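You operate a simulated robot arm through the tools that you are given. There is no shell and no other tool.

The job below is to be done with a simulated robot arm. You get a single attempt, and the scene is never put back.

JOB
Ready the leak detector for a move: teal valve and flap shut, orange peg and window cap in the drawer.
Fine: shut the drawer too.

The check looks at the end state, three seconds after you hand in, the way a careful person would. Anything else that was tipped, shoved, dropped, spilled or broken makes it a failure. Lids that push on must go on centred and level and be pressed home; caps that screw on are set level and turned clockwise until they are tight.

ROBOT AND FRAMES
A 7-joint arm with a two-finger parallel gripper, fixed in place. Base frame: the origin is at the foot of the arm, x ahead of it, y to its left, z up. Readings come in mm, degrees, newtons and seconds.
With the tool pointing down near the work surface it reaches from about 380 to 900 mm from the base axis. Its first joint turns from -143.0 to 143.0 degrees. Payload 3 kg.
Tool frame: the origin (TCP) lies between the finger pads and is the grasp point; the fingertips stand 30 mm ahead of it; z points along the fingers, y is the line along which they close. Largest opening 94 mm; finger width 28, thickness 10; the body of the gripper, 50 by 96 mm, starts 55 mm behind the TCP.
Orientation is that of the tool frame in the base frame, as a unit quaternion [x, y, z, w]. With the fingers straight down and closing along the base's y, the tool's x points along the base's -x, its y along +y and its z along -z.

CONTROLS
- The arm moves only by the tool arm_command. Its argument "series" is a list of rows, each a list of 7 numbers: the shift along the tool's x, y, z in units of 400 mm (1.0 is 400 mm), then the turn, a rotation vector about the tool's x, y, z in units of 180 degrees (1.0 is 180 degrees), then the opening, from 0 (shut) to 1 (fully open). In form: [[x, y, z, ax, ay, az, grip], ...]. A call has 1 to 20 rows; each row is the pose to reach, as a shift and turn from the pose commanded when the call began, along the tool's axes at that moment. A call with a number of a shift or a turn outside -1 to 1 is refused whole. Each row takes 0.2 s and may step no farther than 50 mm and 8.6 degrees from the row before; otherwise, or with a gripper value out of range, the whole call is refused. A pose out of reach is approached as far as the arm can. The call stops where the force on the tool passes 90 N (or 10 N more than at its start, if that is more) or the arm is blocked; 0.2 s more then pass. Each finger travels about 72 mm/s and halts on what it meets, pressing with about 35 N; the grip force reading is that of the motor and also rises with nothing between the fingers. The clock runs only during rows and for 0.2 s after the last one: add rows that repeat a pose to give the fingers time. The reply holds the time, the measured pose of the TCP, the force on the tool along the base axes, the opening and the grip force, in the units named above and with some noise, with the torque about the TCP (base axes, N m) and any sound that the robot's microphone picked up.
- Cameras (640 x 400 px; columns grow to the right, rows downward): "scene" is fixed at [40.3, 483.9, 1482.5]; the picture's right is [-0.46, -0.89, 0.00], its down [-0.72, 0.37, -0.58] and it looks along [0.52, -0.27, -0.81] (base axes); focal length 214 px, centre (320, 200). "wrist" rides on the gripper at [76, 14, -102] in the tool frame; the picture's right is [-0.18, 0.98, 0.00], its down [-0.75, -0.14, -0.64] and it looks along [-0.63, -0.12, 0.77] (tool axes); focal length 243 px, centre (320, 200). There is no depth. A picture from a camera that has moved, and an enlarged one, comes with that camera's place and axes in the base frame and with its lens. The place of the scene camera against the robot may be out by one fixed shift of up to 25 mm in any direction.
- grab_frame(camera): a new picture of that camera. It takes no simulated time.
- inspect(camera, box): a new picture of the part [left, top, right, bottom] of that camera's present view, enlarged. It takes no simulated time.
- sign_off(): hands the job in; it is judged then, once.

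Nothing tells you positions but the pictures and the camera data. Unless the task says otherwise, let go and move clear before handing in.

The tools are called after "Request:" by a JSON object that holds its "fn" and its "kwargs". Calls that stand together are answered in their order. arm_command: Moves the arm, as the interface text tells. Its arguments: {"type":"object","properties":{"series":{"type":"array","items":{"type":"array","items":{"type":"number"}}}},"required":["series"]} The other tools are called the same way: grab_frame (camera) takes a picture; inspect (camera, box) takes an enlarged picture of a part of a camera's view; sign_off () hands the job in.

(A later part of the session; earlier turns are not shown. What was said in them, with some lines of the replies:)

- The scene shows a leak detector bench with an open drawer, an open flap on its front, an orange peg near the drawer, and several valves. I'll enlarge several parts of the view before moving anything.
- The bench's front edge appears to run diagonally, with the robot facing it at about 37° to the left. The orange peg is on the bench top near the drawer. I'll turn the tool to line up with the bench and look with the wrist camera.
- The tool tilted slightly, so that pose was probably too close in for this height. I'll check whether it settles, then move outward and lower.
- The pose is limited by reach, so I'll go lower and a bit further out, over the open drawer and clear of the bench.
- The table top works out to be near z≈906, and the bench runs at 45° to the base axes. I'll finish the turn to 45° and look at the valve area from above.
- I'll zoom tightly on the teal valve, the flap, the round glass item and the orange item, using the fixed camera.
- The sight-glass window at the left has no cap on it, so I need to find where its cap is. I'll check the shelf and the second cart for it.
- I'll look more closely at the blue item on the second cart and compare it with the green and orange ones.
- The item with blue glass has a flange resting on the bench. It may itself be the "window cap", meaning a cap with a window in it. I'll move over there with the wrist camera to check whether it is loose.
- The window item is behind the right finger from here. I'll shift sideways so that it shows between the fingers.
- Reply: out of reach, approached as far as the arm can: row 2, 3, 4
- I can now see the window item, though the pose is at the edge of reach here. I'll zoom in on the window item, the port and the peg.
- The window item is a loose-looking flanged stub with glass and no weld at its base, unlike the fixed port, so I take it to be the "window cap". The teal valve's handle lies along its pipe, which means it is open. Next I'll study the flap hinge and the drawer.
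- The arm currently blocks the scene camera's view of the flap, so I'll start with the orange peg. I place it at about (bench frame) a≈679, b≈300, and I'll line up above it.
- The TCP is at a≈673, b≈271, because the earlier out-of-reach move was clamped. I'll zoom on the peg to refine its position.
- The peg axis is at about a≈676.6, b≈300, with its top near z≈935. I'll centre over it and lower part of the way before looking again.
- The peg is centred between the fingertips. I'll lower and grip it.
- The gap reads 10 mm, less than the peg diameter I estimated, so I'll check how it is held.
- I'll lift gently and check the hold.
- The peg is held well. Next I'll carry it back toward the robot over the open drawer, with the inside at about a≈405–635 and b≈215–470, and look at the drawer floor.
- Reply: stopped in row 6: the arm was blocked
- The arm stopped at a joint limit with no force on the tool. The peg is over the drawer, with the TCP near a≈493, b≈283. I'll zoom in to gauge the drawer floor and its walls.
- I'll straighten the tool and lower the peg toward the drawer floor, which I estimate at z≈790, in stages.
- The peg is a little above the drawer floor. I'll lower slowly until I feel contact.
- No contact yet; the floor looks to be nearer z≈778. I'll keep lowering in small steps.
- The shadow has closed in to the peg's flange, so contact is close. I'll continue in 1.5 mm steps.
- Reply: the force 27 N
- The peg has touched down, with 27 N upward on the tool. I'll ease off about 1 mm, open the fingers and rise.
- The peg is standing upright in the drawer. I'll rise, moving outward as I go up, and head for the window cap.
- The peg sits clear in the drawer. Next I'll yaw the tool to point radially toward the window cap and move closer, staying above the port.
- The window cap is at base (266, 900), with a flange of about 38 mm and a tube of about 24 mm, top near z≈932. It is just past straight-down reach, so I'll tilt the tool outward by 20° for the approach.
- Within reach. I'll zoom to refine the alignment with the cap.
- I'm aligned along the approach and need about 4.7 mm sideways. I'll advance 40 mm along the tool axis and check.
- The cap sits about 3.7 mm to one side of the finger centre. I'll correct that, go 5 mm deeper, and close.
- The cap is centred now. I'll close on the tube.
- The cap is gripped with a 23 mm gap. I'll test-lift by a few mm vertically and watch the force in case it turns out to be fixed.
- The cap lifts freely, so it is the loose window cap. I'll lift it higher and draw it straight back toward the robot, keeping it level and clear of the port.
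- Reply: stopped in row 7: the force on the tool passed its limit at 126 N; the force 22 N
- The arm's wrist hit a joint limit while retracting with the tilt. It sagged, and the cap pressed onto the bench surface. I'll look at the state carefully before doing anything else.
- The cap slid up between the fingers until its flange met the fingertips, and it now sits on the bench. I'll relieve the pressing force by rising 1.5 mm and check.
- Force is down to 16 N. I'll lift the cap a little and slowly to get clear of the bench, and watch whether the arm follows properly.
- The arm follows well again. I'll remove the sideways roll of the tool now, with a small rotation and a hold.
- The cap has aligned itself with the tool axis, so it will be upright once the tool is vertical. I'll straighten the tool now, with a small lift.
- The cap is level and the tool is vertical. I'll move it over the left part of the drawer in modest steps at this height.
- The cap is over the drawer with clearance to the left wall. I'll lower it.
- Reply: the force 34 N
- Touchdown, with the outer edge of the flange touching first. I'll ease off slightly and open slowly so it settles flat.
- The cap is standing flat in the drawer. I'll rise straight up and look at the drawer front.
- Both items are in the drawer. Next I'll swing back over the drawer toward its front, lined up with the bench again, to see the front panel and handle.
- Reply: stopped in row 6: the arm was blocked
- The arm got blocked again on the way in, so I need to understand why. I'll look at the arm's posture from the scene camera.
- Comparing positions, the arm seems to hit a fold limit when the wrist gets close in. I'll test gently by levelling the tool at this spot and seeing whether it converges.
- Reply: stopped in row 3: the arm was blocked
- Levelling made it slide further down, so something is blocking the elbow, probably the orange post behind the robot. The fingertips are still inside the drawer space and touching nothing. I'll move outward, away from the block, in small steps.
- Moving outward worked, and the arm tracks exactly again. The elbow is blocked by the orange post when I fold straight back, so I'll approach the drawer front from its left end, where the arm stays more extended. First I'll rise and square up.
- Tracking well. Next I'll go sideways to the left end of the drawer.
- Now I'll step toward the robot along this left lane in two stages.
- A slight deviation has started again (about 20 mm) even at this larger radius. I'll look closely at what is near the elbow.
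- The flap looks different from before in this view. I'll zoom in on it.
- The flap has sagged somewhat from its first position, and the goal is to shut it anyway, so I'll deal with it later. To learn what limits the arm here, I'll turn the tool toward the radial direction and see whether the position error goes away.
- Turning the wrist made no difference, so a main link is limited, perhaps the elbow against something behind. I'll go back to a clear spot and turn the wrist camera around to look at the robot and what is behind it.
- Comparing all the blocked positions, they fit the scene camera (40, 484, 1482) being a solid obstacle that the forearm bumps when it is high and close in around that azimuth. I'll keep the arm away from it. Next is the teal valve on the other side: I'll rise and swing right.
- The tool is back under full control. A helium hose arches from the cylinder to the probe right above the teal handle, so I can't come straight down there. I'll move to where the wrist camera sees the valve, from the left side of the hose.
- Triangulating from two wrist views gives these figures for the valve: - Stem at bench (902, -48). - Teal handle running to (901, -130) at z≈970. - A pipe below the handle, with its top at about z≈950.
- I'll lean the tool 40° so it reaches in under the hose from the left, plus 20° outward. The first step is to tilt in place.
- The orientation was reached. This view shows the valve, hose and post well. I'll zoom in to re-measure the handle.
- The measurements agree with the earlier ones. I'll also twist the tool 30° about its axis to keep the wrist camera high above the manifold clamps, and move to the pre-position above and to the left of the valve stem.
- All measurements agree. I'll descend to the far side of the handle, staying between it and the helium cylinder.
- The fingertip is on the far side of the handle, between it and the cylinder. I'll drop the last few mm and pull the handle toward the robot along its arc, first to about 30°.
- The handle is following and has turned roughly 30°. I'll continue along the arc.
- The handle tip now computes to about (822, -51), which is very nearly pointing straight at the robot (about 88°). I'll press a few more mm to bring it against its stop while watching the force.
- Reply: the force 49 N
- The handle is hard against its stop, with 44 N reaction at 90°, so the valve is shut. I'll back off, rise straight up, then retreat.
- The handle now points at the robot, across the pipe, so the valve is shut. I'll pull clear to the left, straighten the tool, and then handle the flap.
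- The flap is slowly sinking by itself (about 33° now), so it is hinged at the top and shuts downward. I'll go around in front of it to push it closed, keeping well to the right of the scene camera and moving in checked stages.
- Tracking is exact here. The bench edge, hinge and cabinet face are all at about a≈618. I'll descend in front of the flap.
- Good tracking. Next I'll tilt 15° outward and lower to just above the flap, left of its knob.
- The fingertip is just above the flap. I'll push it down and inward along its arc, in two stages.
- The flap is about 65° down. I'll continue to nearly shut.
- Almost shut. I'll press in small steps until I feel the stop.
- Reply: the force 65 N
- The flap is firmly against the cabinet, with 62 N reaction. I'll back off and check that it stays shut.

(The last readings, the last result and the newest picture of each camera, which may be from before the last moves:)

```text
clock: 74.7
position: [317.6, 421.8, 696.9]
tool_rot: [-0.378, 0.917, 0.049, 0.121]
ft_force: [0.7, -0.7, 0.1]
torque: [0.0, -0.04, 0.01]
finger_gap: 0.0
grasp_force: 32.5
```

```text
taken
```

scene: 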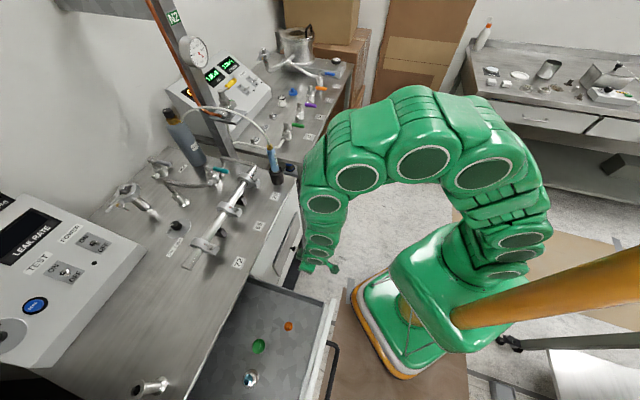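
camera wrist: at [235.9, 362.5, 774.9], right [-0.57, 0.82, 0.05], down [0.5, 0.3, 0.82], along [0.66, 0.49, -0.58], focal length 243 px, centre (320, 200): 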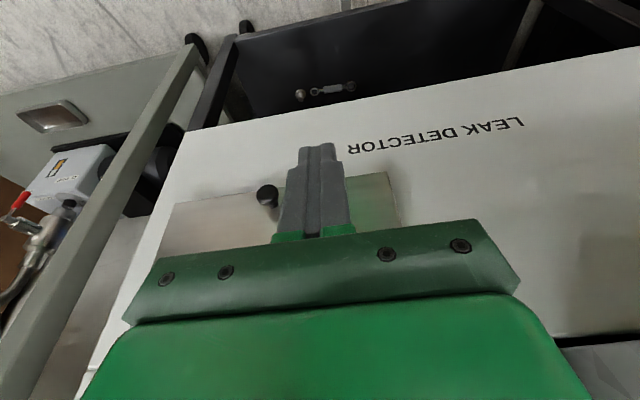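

The flap is shut and stays shut. Last is the drawer: I'll bring the tool back, upright, in front of the cabinet to the right of the drawer, then slide left in front of the drawer face.

Request:
{"fn": "arm_command", "kwargs": {"series": [[0.05, 0.003, -0.07, 0, 0.0167, 0, 0.0], [0.085, 0.006, -0.17, 0, 0.0333, 0, 0.0], [0.1, 0.009, -0.27, 0, 0.05, 0, 0.0], [0.11, 0.012, -0.365, 0, 0.0667, 0, 0.0], [0.119, 0.015, -0.4538, 0, 0.0833, 0, 0.0], [0.119, 0.015, -0.4538, 0, 0.0833, 0, 0.0]]}}

Request:
{"fn": "grab_frame", "kwargs": {"camera": "wrist"}}

Request:
{"fn": "grab_frame", "kwargs": {"camera": "scene"}}

```text
clock: 76.1
position: [245.5, 360.4, 860.3]
tool_rot: [-0.382, 0.924, -0.001, 0.001]
ft_force: [-0.1, 1.0, 1.0]
torque: [0.0, -0.01, 0.02]
finger_gap: 0.0
grasp_force: 32.6
```

```text
taken
camera wrist: at [181.0, 319.0, 962.9], right [-0.56, 0.83, 0.0], down [0.63, 0.43, 0.64], along [0.53, 0.36, -0.77], focal length 243 px, centre (320, 200)
```

wrist: 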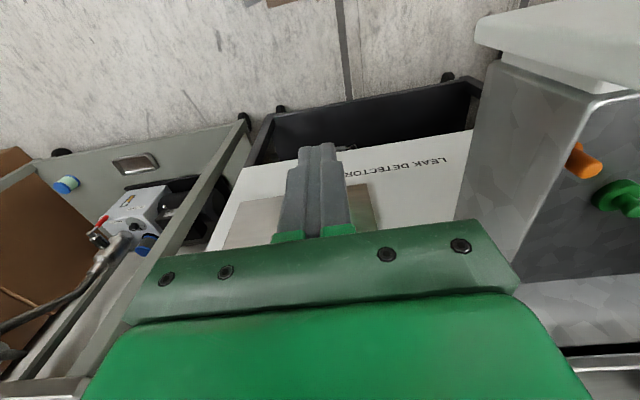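

```text
taken
```

scene: 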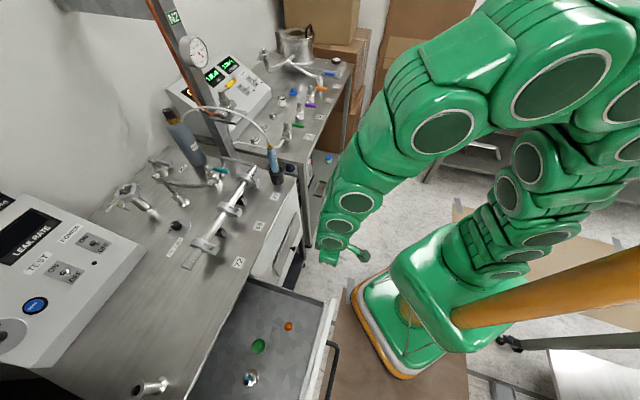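

Reached exactly. I'll zoom in on the drawer's front panel from here.

Request:
{"fn": "inspect", "kwargs": {"camera": "wrist", "box": [420, 0, 640, 160]}}

Request:
{"fn": "inspect", "kwargs": {"camera": "scene", "box": [250, 270, 370, 400]}}

```text
2.50 times, centred on (530, 80) of wrist
camera zoom: at [181.0, 319.0, 962.9], right [-0.56, 0.83, 0.0], down [0.63, 0.43, 0.64], along [0.53, 0.36, -0.77], focal length 606 px, centre (-205, 500)
```

zoom: 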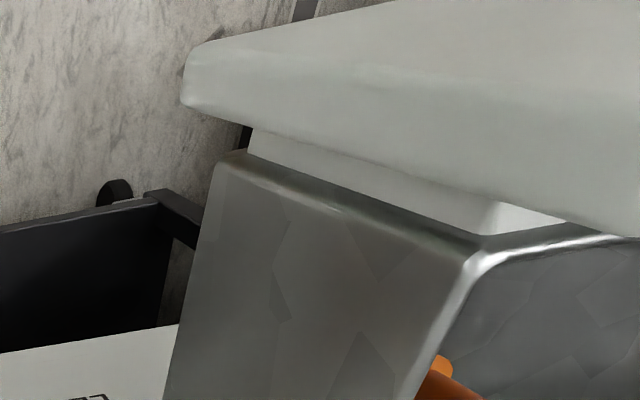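

```text
3.08 times, centred on (310, 335) of scene
camera zoom: at [40.3, 483.9, 1482.5], right [-0.46, -0.89, 0.0], down [-0.72, 0.37, -0.58], along [0.52, -0.27, -0.81], focal length 660 px, centre (351, -215)
```

zoom: 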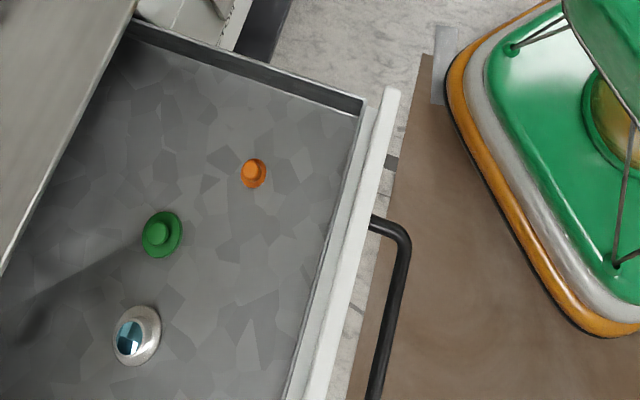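

The drawer's front panel outer face is at about a≈380, with its right end at b≈205. The handle starts at about b≈278. I'll slide to the left in front of it in checked steps.

Request:
{"fn": "arm_command", "kwargs": {"series": [[0.054, 0.061, -0.002, 0, 0, 0, 0.0], [0.1085, 0.1218, -0.004, 0, 0, 0, 0.0], [0.1523, 0.1843, -0.004, 0, 0, 0, 0.0], [0.196, 0.2468, -0.004, 0, 0, 0, 0.0], [0.196, 0.2468, -0.004, 0, 0, 0, 0.0]]}}

Request:
{"fn": "grab_frame", "kwargs": {"camera": "wrist"}}

Request:
{"fn": "grab_frame", "kwargs": {"camera": "scene"}}

```text
clock: 77.3
position: [119.2, 377.4, 860.6]
tool_rot: [-0.382, 0.924, 0.0, 0.0]
ft_force: [0.1, 0.0, 0.0]
torque: [0.02, 0.01, -0.02]
finger_gap: 0.0
grasp_force: 33.1
```

```text
taken
camera wrist: at [55.6, 335.2, 962.6], right [-0.56, 0.83, 0.0], down [0.63, 0.43, 0.64], along [0.53, 0.36, -0.77], focal length 243 px, centre (320, 200)
```

wrist: 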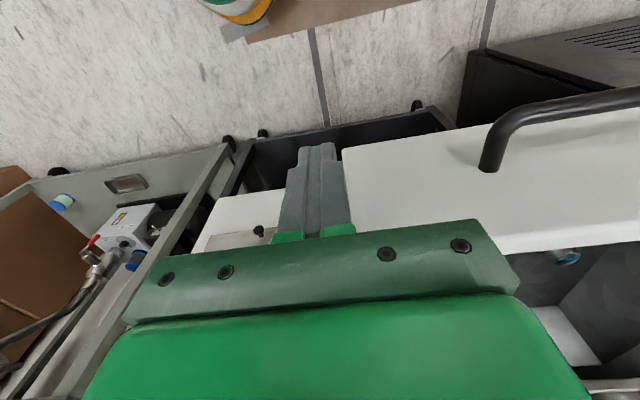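

```text
taken
```

scene: 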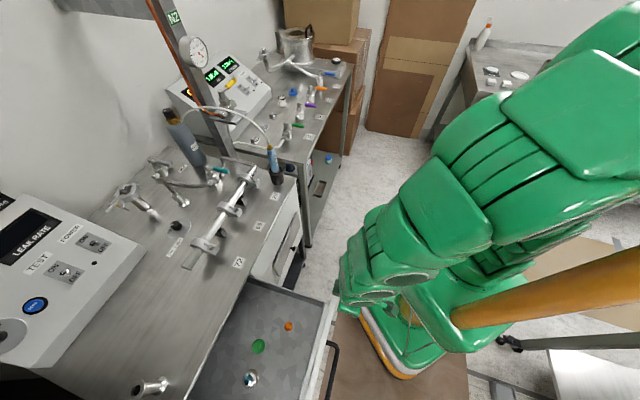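

Good, exact tracking. The handle's foot is at b≈288, so b≈243 is a clear spot on the panel. I'll move there and begin a gentle push.

Request:
{"fn": "arm_command", "kwargs": {"series": [[0.015, 0.05, 0, 0, 0, 0, 0.0], [0.015, 0.1, 0, 0, 0, 0, 0.0], [0.015, 0.152, 0, 0, 0, 0, 0.0], [0.015, 0.152, 0, 0, 0, 0, 0.0]]}}

Request:
{"fn": "grab_frame", "kwargs": {"camera": "wrist"}}

```text
clock: 78.3
position: [71.7, 414.0, 859.5]
tool_rot: [-0.382, 0.924, -0.001, 0.0]
ft_force: [-0.3, 0.5, -0.1]
torque: [-0.04, -0.04, 0.01]
finger_gap: 0.0
grasp_force: 33.5
```

```text
taken
camera wrist: at [7.2, 372.8, 963.2], right [-0.56, 0.83, 0.0], down [0.63, 0.43, 0.64], along [0.53, 0.36, -0.77], focal length 243 px, centre (320, 200)
```

wrist: 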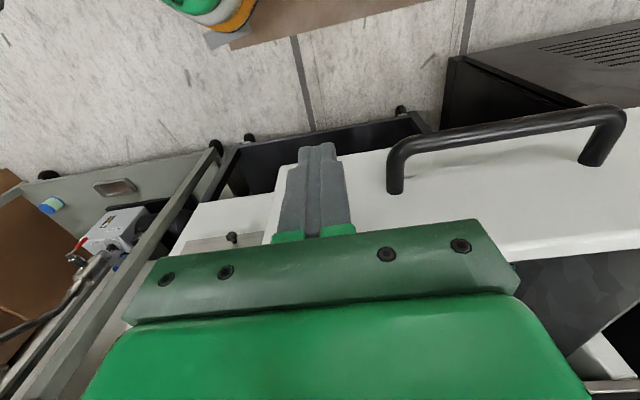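

I'm in front of the panel between its edge and the handle. I'll push the drawer in slowly so the items stay standing.

Request:
{"fn": "arm_command", "kwargs": {"series": [[-0.015, 0, 0, 0, 0, 0, 0.0], [-0.03, 0, 0, 0, 0, 0, 0.0], [-0.0425, 0, 0, 0, 0, 0, 0.0], [-0.0525, 0, 0, 0, 0, 0, 0.0], [-0.0625, 0, 0, 0, 0, 0, 0.0], [-0.0725, 0, 0, 0, 0, 0, 0.0], [-0.085, 0, 0, 0, 0, 0, 0.0], [-0.0975, 0, 0, 0, 0, 0, 0.0], [-0.11, 0, 0, 0, 0, 0, 0.0], [-0.125, 0, 0, 0, 0, 0, 0.0]]}}

Request:
{"fn": "grab_frame", "kwargs": {"camera": "wrist"}}

Request:
{"fn": "grab_frame", "kwargs": {"camera": "scene"}}

```text
clock: 80.5
position: [109.2, 451.1, 859.3]
tool_rot: [-0.382, 0.924, -0.001, 0.0]
ft_force: [-1.6, 0.7, 0.9]
torque: [0.04, -0.02, 0.03]
finger_gap: 0.0
grasp_force: 33.4
```

```text
taken
camera wrist: at [44.9, 408.3, 962.9], right [-0.56, 0.83, 0.0], down [0.63, 0.43, 0.64], along [0.53, 0.36, -0.77], focal length 243 px, centre (320, 200)
```

wrist: 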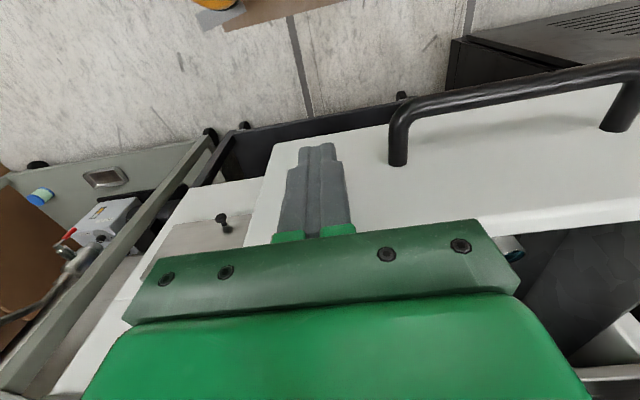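

```text
taken
```

scene: 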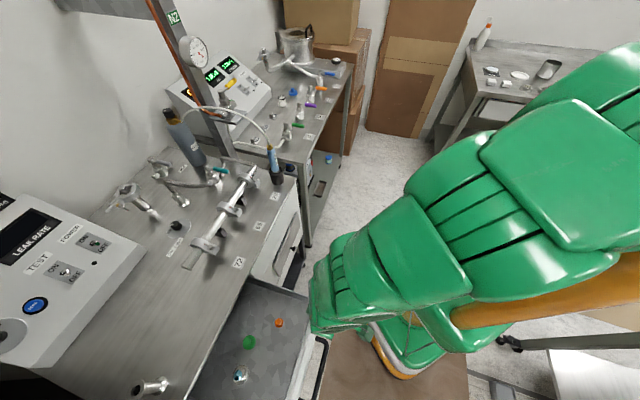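

The drawer is sliding easily and the items are standing. I'll continue slowly in stages.

Request:
{"fn": "arm_command", "kwargs": {"series": [[-0.0175, 0, 0, 0, 0, 0, 0.0], [-0.035, 0, 0, 0, 0, 0, 0.0], [-0.0525, 0, 0, 0, 0, 0, 0.0], [-0.07, 0, 0, 0, 0, 0, 0.0], [-0.0875, 0, 0, 0, 0, 0, 0.0], [-0.105, 0, 0, 0, 0, 0, 0.0], [-0.1225, 0, 0, 0, 0, 0, 0.0], [-0.14, 0, 0, 0, 0, 0, 0.0], [-0.1575, 0, 0, 0, 0, 0, 0.0], [-0.1725, 0, 0, 0, 0, 0, 0.0]]}}

Request:
{"fn": "grab_frame", "kwargs": {"camera": "wrist"}}

Request:
{"fn": "grab_frame", "kwargs": {"camera": "scene"}}

```text
clock: 82.7
position: [158.2, 500.8, 858.2]
tool_rot: [-0.381, 0.924, -0.001, 0.0]
ft_force: [-0.7, -1.2, 0.3]
torque: [0.06, -0.02, 0.04]
finger_gap: 0.0
grasp_force: 32.9
```

```text
taken
camera wrist: at [93.8, 457.9, 960.8], right [-0.56, 0.83, 0.0], down [0.63, 0.43, 0.64], along [0.53, 0.36, -0.77], focal length 243 px, centre (320, 200)
```

wrist: 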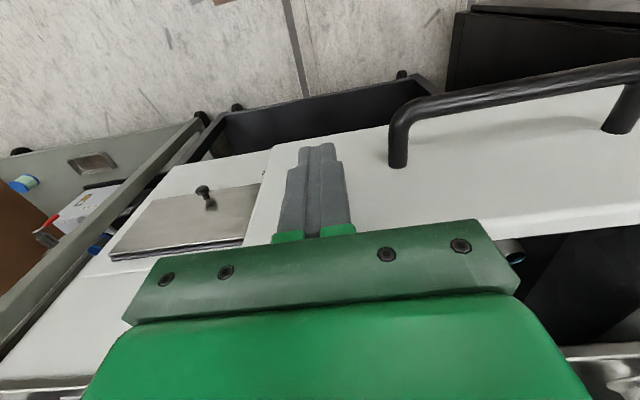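

```text
taken
```

scene: 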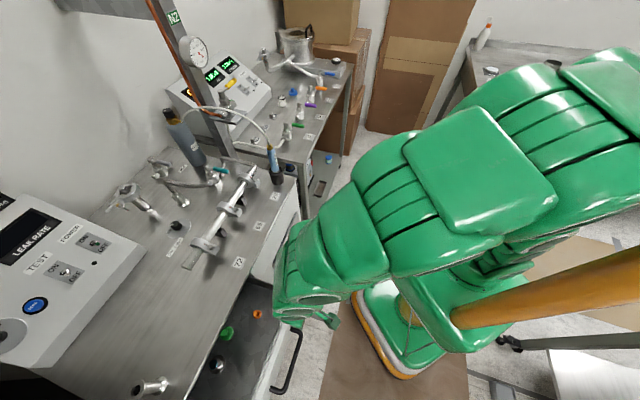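

Request:
{"fn": "arm_command", "kwargs": {"series": [[-0.0175, 0, 0, 0, 0, 0, 0.0], [-0.035, 0, 0, 0, 0, 0, 0.0], [-0.0525, 0, 0, 0, 0, 0, 0.0], [-0.07, 0, 0, 0, 0, 0, 0.0], [-0.0875, 0, 0, 0, 0, 0, 0.0], [-0.105, 0, 0, 0, 0, 0, 0.0], [-0.1225, 0, 0, 0, 0, 0, 0.0], [-0.14, 0, 0, 0, 0, 0, 0.0], [-0.1575, 0, 0, 0, 0, 0, 0.0], [-0.1725, 0, 0, 0, 0, 0, 0.0]]}}

Request:
{"fn": "grab_frame", "kwargs": {"camera": "wrist"}}

Request:
{"fn": "grab_frame", "kwargs": {"camera": "scene"}}

```text
clock: 84.9
position: [206.5, 547.0, 858.2]
tool_rot: [-0.382, 0.924, -0.001, -0.001]
ft_force: [0.0, -1.6, 0.8]
torque: [0.03, -0.02, 0.03]
finger_gap: 0.1
grasp_force: 33.3
```

```text
taken
camera wrist: at [142.3, 504.9, 961.5], right [-0.56, 0.83, 0.0], down [0.63, 0.43, 0.64], along [0.53, 0.36, -0.77], focal length 243 px, centre (320, 200)
```

wrist: 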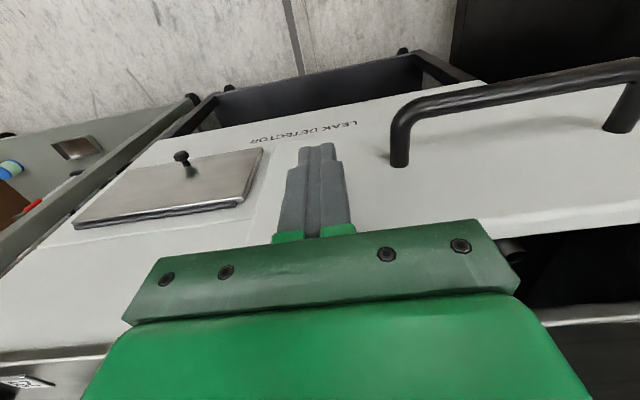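

```text
taken
```

scene: 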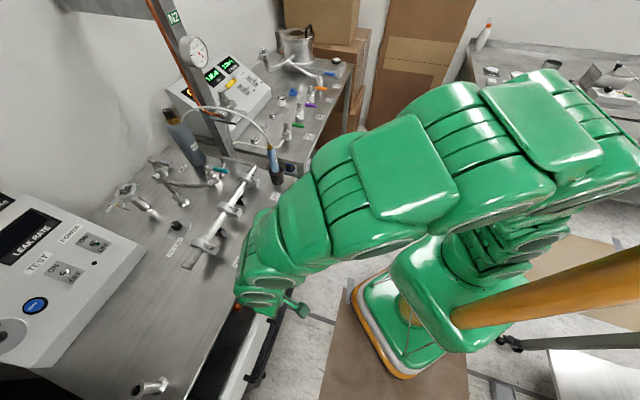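

Request:
{"fn": "arm_command", "kwargs": {"series": [[-0.015, 0, -0.003, 0, 0, 0, 0.0], [-0.03, 0, -0.005, 0, 0, 0, 0.0], [-0.045, 0, -0.0075, 0, 0, 0, 0.0], [-0.06, 0, -0.0075, 0, 0, 0, 0.0], [-0.075, 0, -0.0075, 0, 0, 0, 0.0], [-0.09, 0, -0.0075, 0, 0, 0, 0.0], [-0.1, 0, -0.0075, 0, 0, 0, 0.0]]}}

Request:
{"fn": "grab_frame", "kwargs": {"camera": "wrist"}}

Request:
{"fn": "grab_frame", "kwargs": {"camera": "scene"}}

```text
clock: 86.5
position: [236.0, 576.6, 861.1]
tool_rot: [-0.382, 0.924, -0.001, 0.0]
ft_force: [-0.8, -0.9, 0.3]
torque: [0.0, -0.02, 0.04]
finger_gap: 0.1
grasp_force: 33.4
```

```text
taken
camera wrist: at [171.7, 534.7, 964.4], right [-0.56, 0.83, 0.0], down [0.63, 0.43, 0.64], along [0.53, 0.36, -0.77], focal length 243 px, centre (320, 200)
```

wrist: 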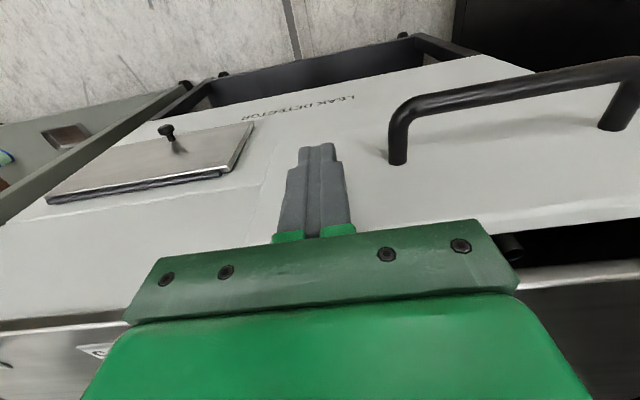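

```text
taken
```

scene: 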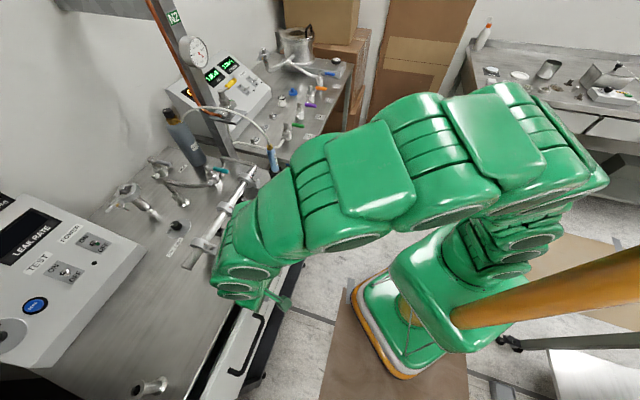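

Nearly closed. I'll use small steps until it meets its stop.

Request:
{"fn": "arm_command", "kwargs": {"series": [[-0.01, 0, 0, 0, 0, 0, 0.0], [-0.02, 0, 0, 0, 0, 0, 0.0], [-0.03, 0, 0, 0, 0, 0, 0.0], [-0.04, 0, 0, 0, 0, 0, 0.0]]}}

Request:
{"fn": "inspect", "kwargs": {"camera": "wrist", "box": [260, 80, 640, 320]}}

```text
clock: 87.5
position: [246.4, 587.4, 862.6]
tool_rot: [-0.382, 0.924, -0.001, 0.0]
ft_force: [-0.7, -1.2, 0.0]
torque: [0.06, -0.02, 0.05]
finger_gap: 0.2
grasp_force: 33.2
```

```text
1.67 times, centred on (450, 200) of wrist
camera zoom: at [182.1, 544.6, 964.6], right [-0.56, 0.83, 0.0], down [0.63, 0.43, 0.64], along [0.53, 0.36, -0.77], focal length 404 px, centre (103, 200)
```

zoom: 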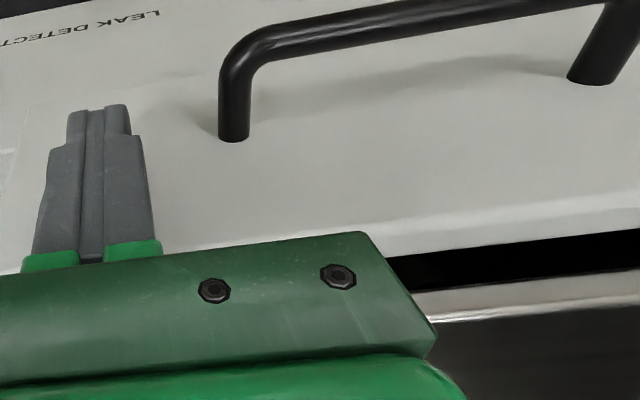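

Request:
{"fn": "arm_command", "kwargs": {"series": [[-0.0075, 0, 0, 0, 0, 0, 0.0], [-0.015, 0, 0, 0, 0, 0, 0.0], [-0.0225, 0, 0, 0, 0, 0, 0.0]]}}

Request:
{"fn": "inspect", "kwargs": {"camera": "scene", "box": [180, 240, 320, 400]}}

```text
clock: 88.3
position: [252.5, 592.5, 861.2]
tool_rot: [-0.382, 0.924, -0.001, 0.0]
ft_force: [-1.7, 0.0, -0.9]
torque: [-0.03, -0.03, 0.02]
finger_gap: 0.0
grasp_force: 32.9
```

```text
2.50 times, centred on (250, 320) of scene
camera zoom: at [40.3, 483.9, 1482.5], right [-0.46, -0.89, 0.0], down [-0.72, 0.37, -0.58], along [0.52, -0.27, -0.81], focal length 536 px, centre (495, -100)
```

zoom: 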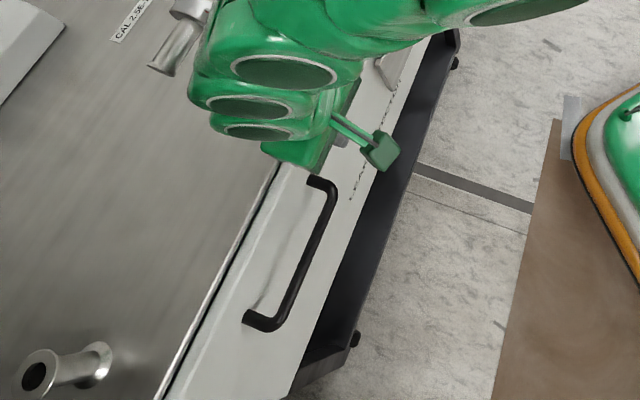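

The panel still moves freely, so I'll keep going in small steps, watching the force.

Request:
{"fn": "arm_command", "kwargs": {"series": [[-0.0075, 0, -0.005, 0, 0, 0, 0.0], [-0.015, 0, -0.0075, 0, 0, 0, 0.0], [-0.0225, 0, -0.0075, 0, 0, 0, 0.0]]}}

Request:
{"fn": "inspect", "kwargs": {"camera": "wrist", "box": [0, 40, 640, 400]}}

```text
clock: 89.0
position: [253.9, 592.1, 862.8]
tool_rot: [-0.383, 0.924, -0.007, -0.008]
ft_force: [-14.2, -20.5, 10.7]
torque: [0.61, -0.38, 0.11]
finger_gap: 0.0
grasp_force: 33.5
stopped in row 3: the force on the tool passed its limit at 103 N (the readings are from after the stop); the commanded pose is now the measured one
```

```text
1.00 times, centred on (320, 220) of wrist (not enlarged: the box is as wide or as high as the picture)
camera zoom: at [189.8, 553.5, 966.4], right [-0.56, 0.83, -0.01], down [0.64, 0.44, 0.63], along [0.52, 0.35, -0.78], focal length 243 px, centre (320, 180)
```

zoom: 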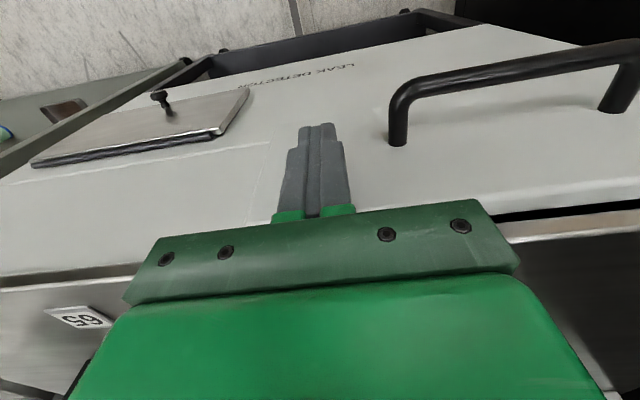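

The drawer reached its stop, with more than 100 N, and the panel looks flush with the cabinet face. I'll back away and check the result from both cameras.

Request:
{"fn": "arm_command", "kwargs": {"series": [[0.03, 0, 0, 0, 0, 0, 0.0], [0.09, 0, 0, 0, 0, 0, 0.0], [0.15, 0, 0, 0, 0, 0, 0.0], [0.2, -0.03, 0, 0, 0, 0, 0.0], [0.2, -0.03, 0, 0, 0, 0, 0.0]]}}

Request:
{"fn": "grab_frame", "kwargs": {"camera": "wrist"}}

Request:
{"fn": "grab_frame", "kwargs": {"camera": "scene"}}

```text
clock: 90.2
position: [207.8, 530.3, 860.2]
tool_rot: [-0.383, 0.924, -0.006, -0.006]
ft_force: [0.4, -0.8, 0.1]
torque: [0.0, 0.04, -0.01]
finger_gap: 0.0
grasp_force: 32.9
```

```text
taken
camera wrist: at [142.8, 489.1, 964.5], right [-0.56, 0.83, -0.01], down [0.64, 0.44, 0.63], along [0.52, 0.35, -0.78], focal length 243 px, centre (320, 200)
```

wrist: 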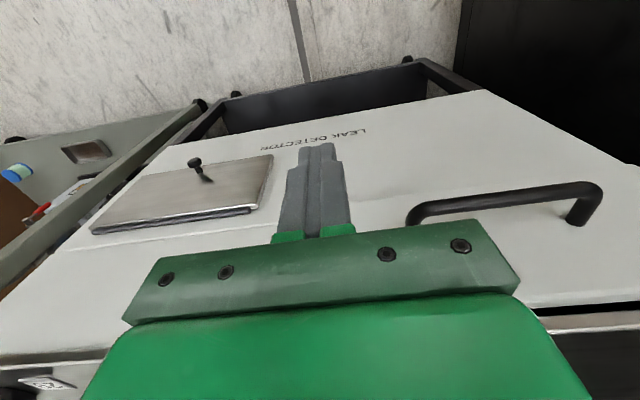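

```text
taken
```

scene: 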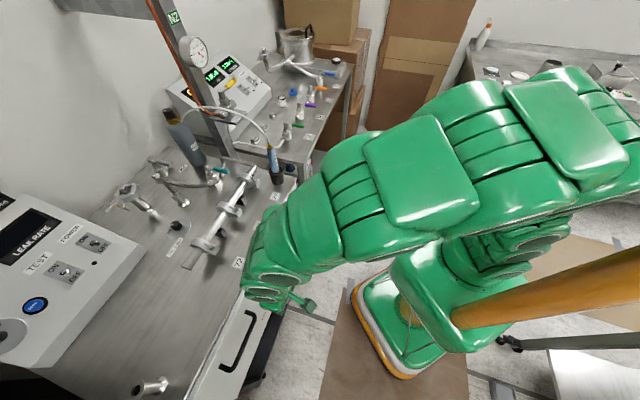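

The drawer is flush. I'll move aside to inspect the flap and the valve once more.

Request:
{"fn": "arm_command", "kwargs": {"series": [[0.04, -0.08, -0.02, 0, 0, 0, 0.0], [0.08, -0.17, -0.05, 0, 0, 0, 0.0], [0.11, -0.26, -0.075, 0, 0, 0, 0.0], [0.13, -0.34, -0.1, 0, 0, 0, 0.0], [0.13, -0.34, -0.1, 0, 0, 0, 0.0]]}}

Request:
{"fn": "grab_frame", "kwargs": {"camera": "wrist"}}

Request:
{"fn": "grab_frame", "kwargs": {"camera": "scene"}}

```text
clock: 91.4
position: [266.3, 397.6, 905.8]
tool_rot: [-0.383, 0.924, -0.007, -0.007]
ft_force: [-0.1, 0.3, 0.0]
torque: [0.01, 0.01, 0.03]
finger_gap: 0.2
grasp_force: 32.8
```

```text
taken
camera wrist: at [202.5, 356.4, 1009.5], right [-0.56, 0.83, -0.01], down [0.64, 0.44, 0.63], along [0.52, 0.35, -0.78], focal length 243 px, centre (320, 200)
```

wrist: 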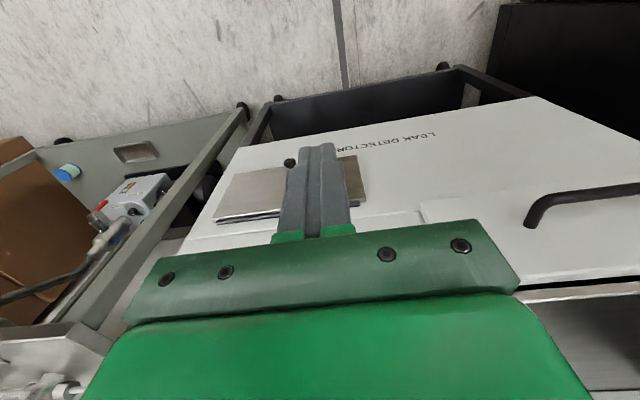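

```text
taken
```

scene: 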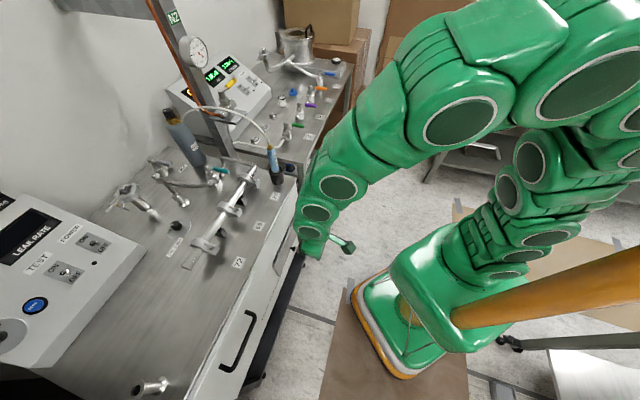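

Request:
{"fn": "inspect", "kwargs": {"camera": "wrist", "box": [190, 120, 440, 260]}}

Request:
{"fn": "inspect", "kwargs": {"camera": "scene", "box": [190, 180, 330, 400]}}

Request:
{"fn": "inspect", "kwargs": {"camera": "scene", "box": [150, 110, 290, 210]}}

```text
2.56 times, centred on (315, 190) of wrist
camera zoom: at [202.5, 356.4, 1009.5], right [-0.56, 0.83, -0.01], down [0.64, 0.44, 0.63], along [0.52, 0.35, -0.78], focal length 621 px, centre (333, 226)
```

zoom: 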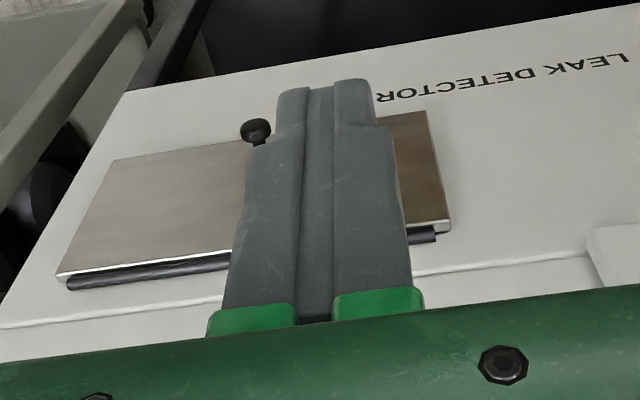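

```text
1.82 times, centred on (260, 290) of scene
camera zoom: at [40.3, 483.9, 1482.5], right [-0.46, -0.89, 0.0], down [-0.72, 0.37, -0.58], along [0.52, -0.27, -0.81], focal length 390 px, centre (429, 36)
```

zoom: 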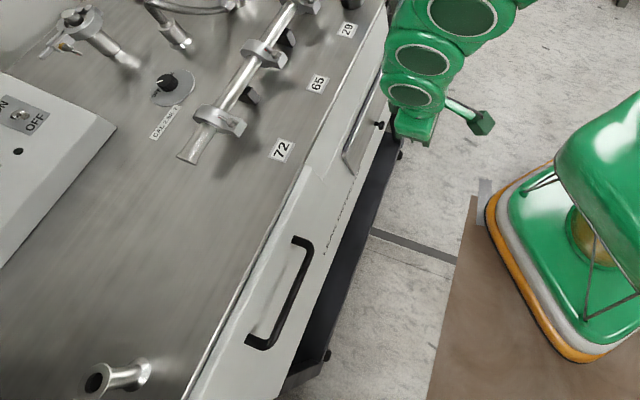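

```text
4.00 times, centred on (220, 160) of scene
camera zoom: at [40.3, 483.9, 1482.5], right [-0.46, -0.89, 0.0], down [-0.72, 0.37, -0.58], along [0.52, -0.27, -0.81], focal length 858 px, centre (720, 360)
```

zoom: 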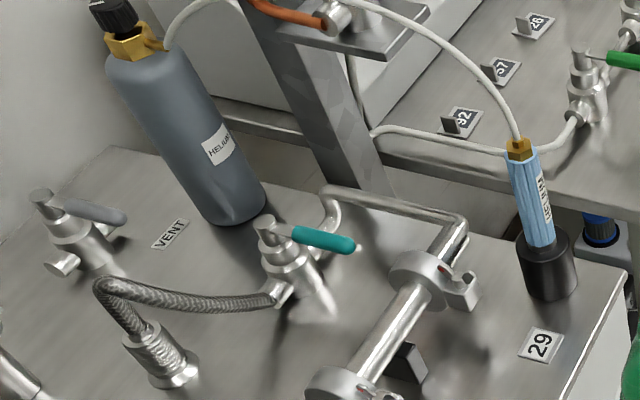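

The valve handle lies crosswise, and the flap is flat on the cabinet. I'll check the drawer panel's seating and the flap's edge more closely.

Request:
{"fn": "inspect", "kwargs": {"camera": "wrist", "box": [380, 180, 520, 270]}}

Request:
{"fn": "inspect", "kwargs": {"camera": "scene", "box": [250, 210, 320, 290]}}

Request:
{"fn": "inspect", "kwargs": {"camera": "scene", "box": [190, 280, 290, 400]}}

```text
4.44 times, centred on (450, 225) of wrist
camera zoom: at [202.5, 356.4, 1009.5], right [-0.56, 0.83, -0.01], down [0.64, 0.44, 0.63], along [0.52, 0.35, -0.78], focal length 1078 px, centre (-258, 89)
```

zoom: 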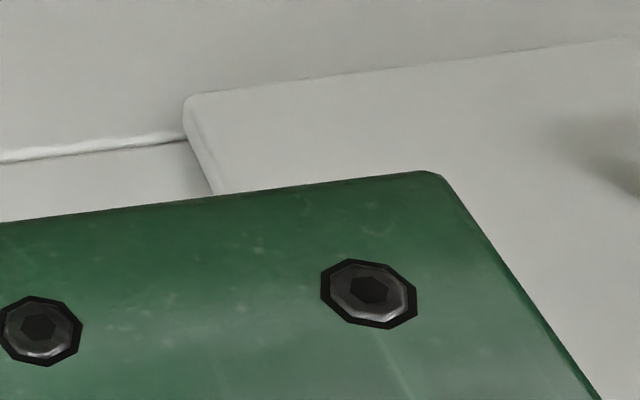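

```text
5.00 times, centred on (285, 250) of scene
camera zoom: at [40.3, 483.9, 1482.5], right [-0.46, -0.89, 0.0], down [-0.72, 0.37, -0.58], along [0.52, -0.27, -0.81], focal length 1072 px, centre (495, -50)
```

zoom: 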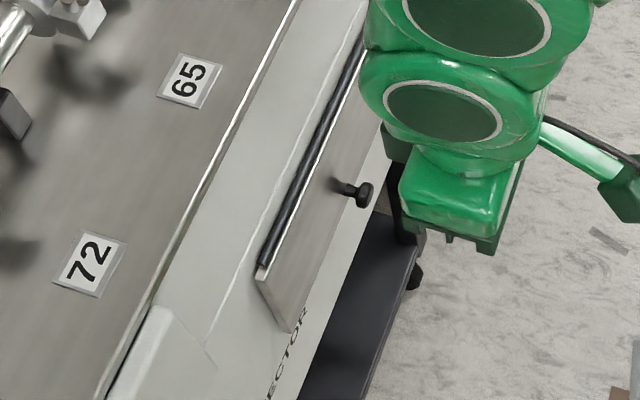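

```text
3.33 times, centred on (240, 340) of scene
camera zoom: at [40.3, 483.9, 1482.5], right [-0.46, -0.89, 0.0], down [-0.72, 0.37, -0.58], along [0.52, -0.27, -0.81], focal length 715 px, centre (587, -267)
```

zoom: 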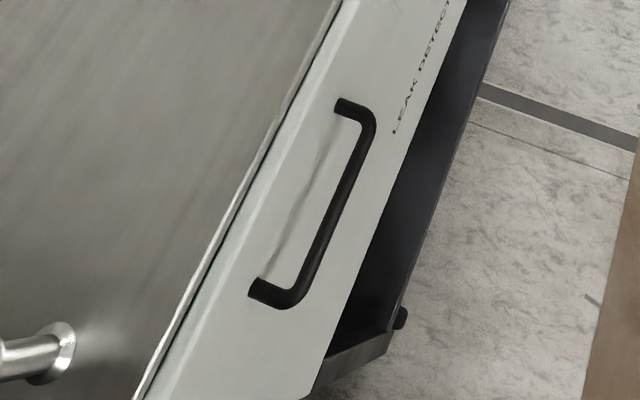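

Everything looks right: the flap hangs flat and vertical, the drawer panel is seated, and the valve is crosswise. I'll raise the arm clear to a neutral spot and take a last look.

Request:
{"fn": "arm_command", "kwargs": {"series": [[-0.02, -0.016, -0.09, 0, 0, 0, 0.0], [-0.06, -0.033, -0.18, 0, 0, 0, 0.2], [-0.11, -0.05, -0.27, 0, 0, 0, 0.4], [-0.17, -0.066, -0.34, 0, 0, 0, 0.5], [-0.225, -0.0825, -0.42, 0, 0, 0, 0.5], [-0.225, -0.0825, -0.42, 0, 0, 0, 0.5]]}}

Request:
{"fn": "grab_frame", "kwargs": {"camera": "wrist"}}

Request:
{"fn": "grab_frame", "kwargs": {"camera": "scene"}}

```text
clock: 92.8
position: [353.6, 442.0, 1071.4]
tool_rot: [-0.382, 0.924, -0.006, -0.006]
ft_force: [-0.3, -1.1, 0.2]
torque: [-0.02, 0.01, 0.01]
finger_gap: 46.9
grasp_force: 0.0
```

```text
taken
camera wrist: at [290.1, 400.8, 1175.5], right [-0.56, 0.83, -0.01], down [0.64, 0.44, 0.63], along [0.52, 0.35, -0.78], focal length 243 px, centre (320, 200)
```

wrist: 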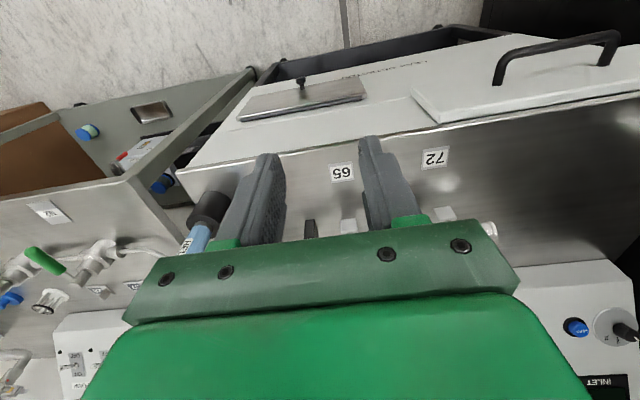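

```text
taken
```

scene: 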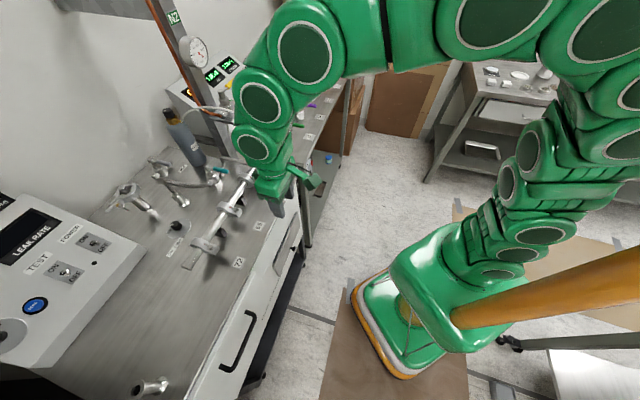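

Request:
{"fn": "inspect", "kwargs": {"camera": "wrist", "box": [180, 20, 640, 200]}}

Request:
{"fn": "inspect", "kwargs": {"camera": "scene", "box": [250, 200, 330, 290]}}

```text
1.39 times, centred on (410, 110) of wrist
camera zoom: at [290.1, 400.8, 1175.5], right [-0.56, 0.83, -0.01], down [0.64, 0.44, 0.63], along [0.52, 0.35, -0.78], focal length 338 px, centre (195, 325)
```

zoom: 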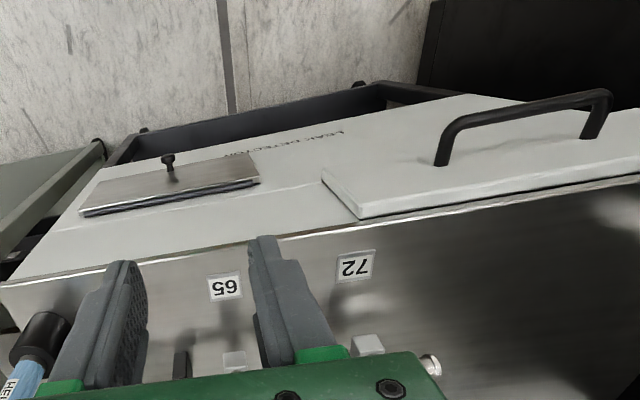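

```text
4.44 times, centred on (290, 245) of scene
camera zoom: at [40.3, 483.9, 1482.5], right [-0.46, -0.89, 0.0], down [-0.72, 0.37, -0.58], along [0.52, -0.27, -0.81], focal length 953 px, centre (453, 0)
```

zoom: 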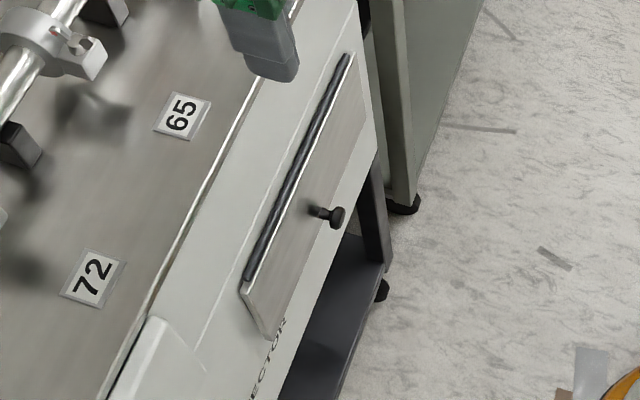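

Final state, checked on both cameras:
- **Teal valve:** the handle is crosswise against its stop.
- **Flap:** flat against the cabinet.
- **Drawer:** pushed home, with the orange peg and window cap inside.
- **Arm:** clear of everything, with an empty gripper.

I'm handing in now.

Request:
{"fn": "sign_off", "kwargs": {}}

```text
The job is handed in.
```

I've handed the job in: the teal valve, flap and drawer are shut, and the orange peg and window cap are inside the drawer. I don't have the check's result yet.

- **Teal valve:** turned a quarter turn clockwise until it hit its stop. The handle now lies across the pipe.
- **Flap:** pushed down until it met the cabinet. It stayed shut after I backed away.
- **Drawer:** pushed in until it hit its stop. Both items were upright when last in view, before it closed fully.
- **Window cap:** I took this to be the loose metal piece with the blue glass standing on the bench, since nothing else fitted the name.
- **Bumps along the way:** while I was carrying the window cap, the arm was blocked and sagged, and the cap was pressed onto the bench at 126 N. I saw no damage to either. The arm was also stopped a few times at the start of the drawer work, with no force on the gripper. I think it was touching the fixed camera's mount, but I couldn't confirm that.

Nothing else on the bench looked moved or tipped in the last pictures, and the arm was clear with an empty gripper.
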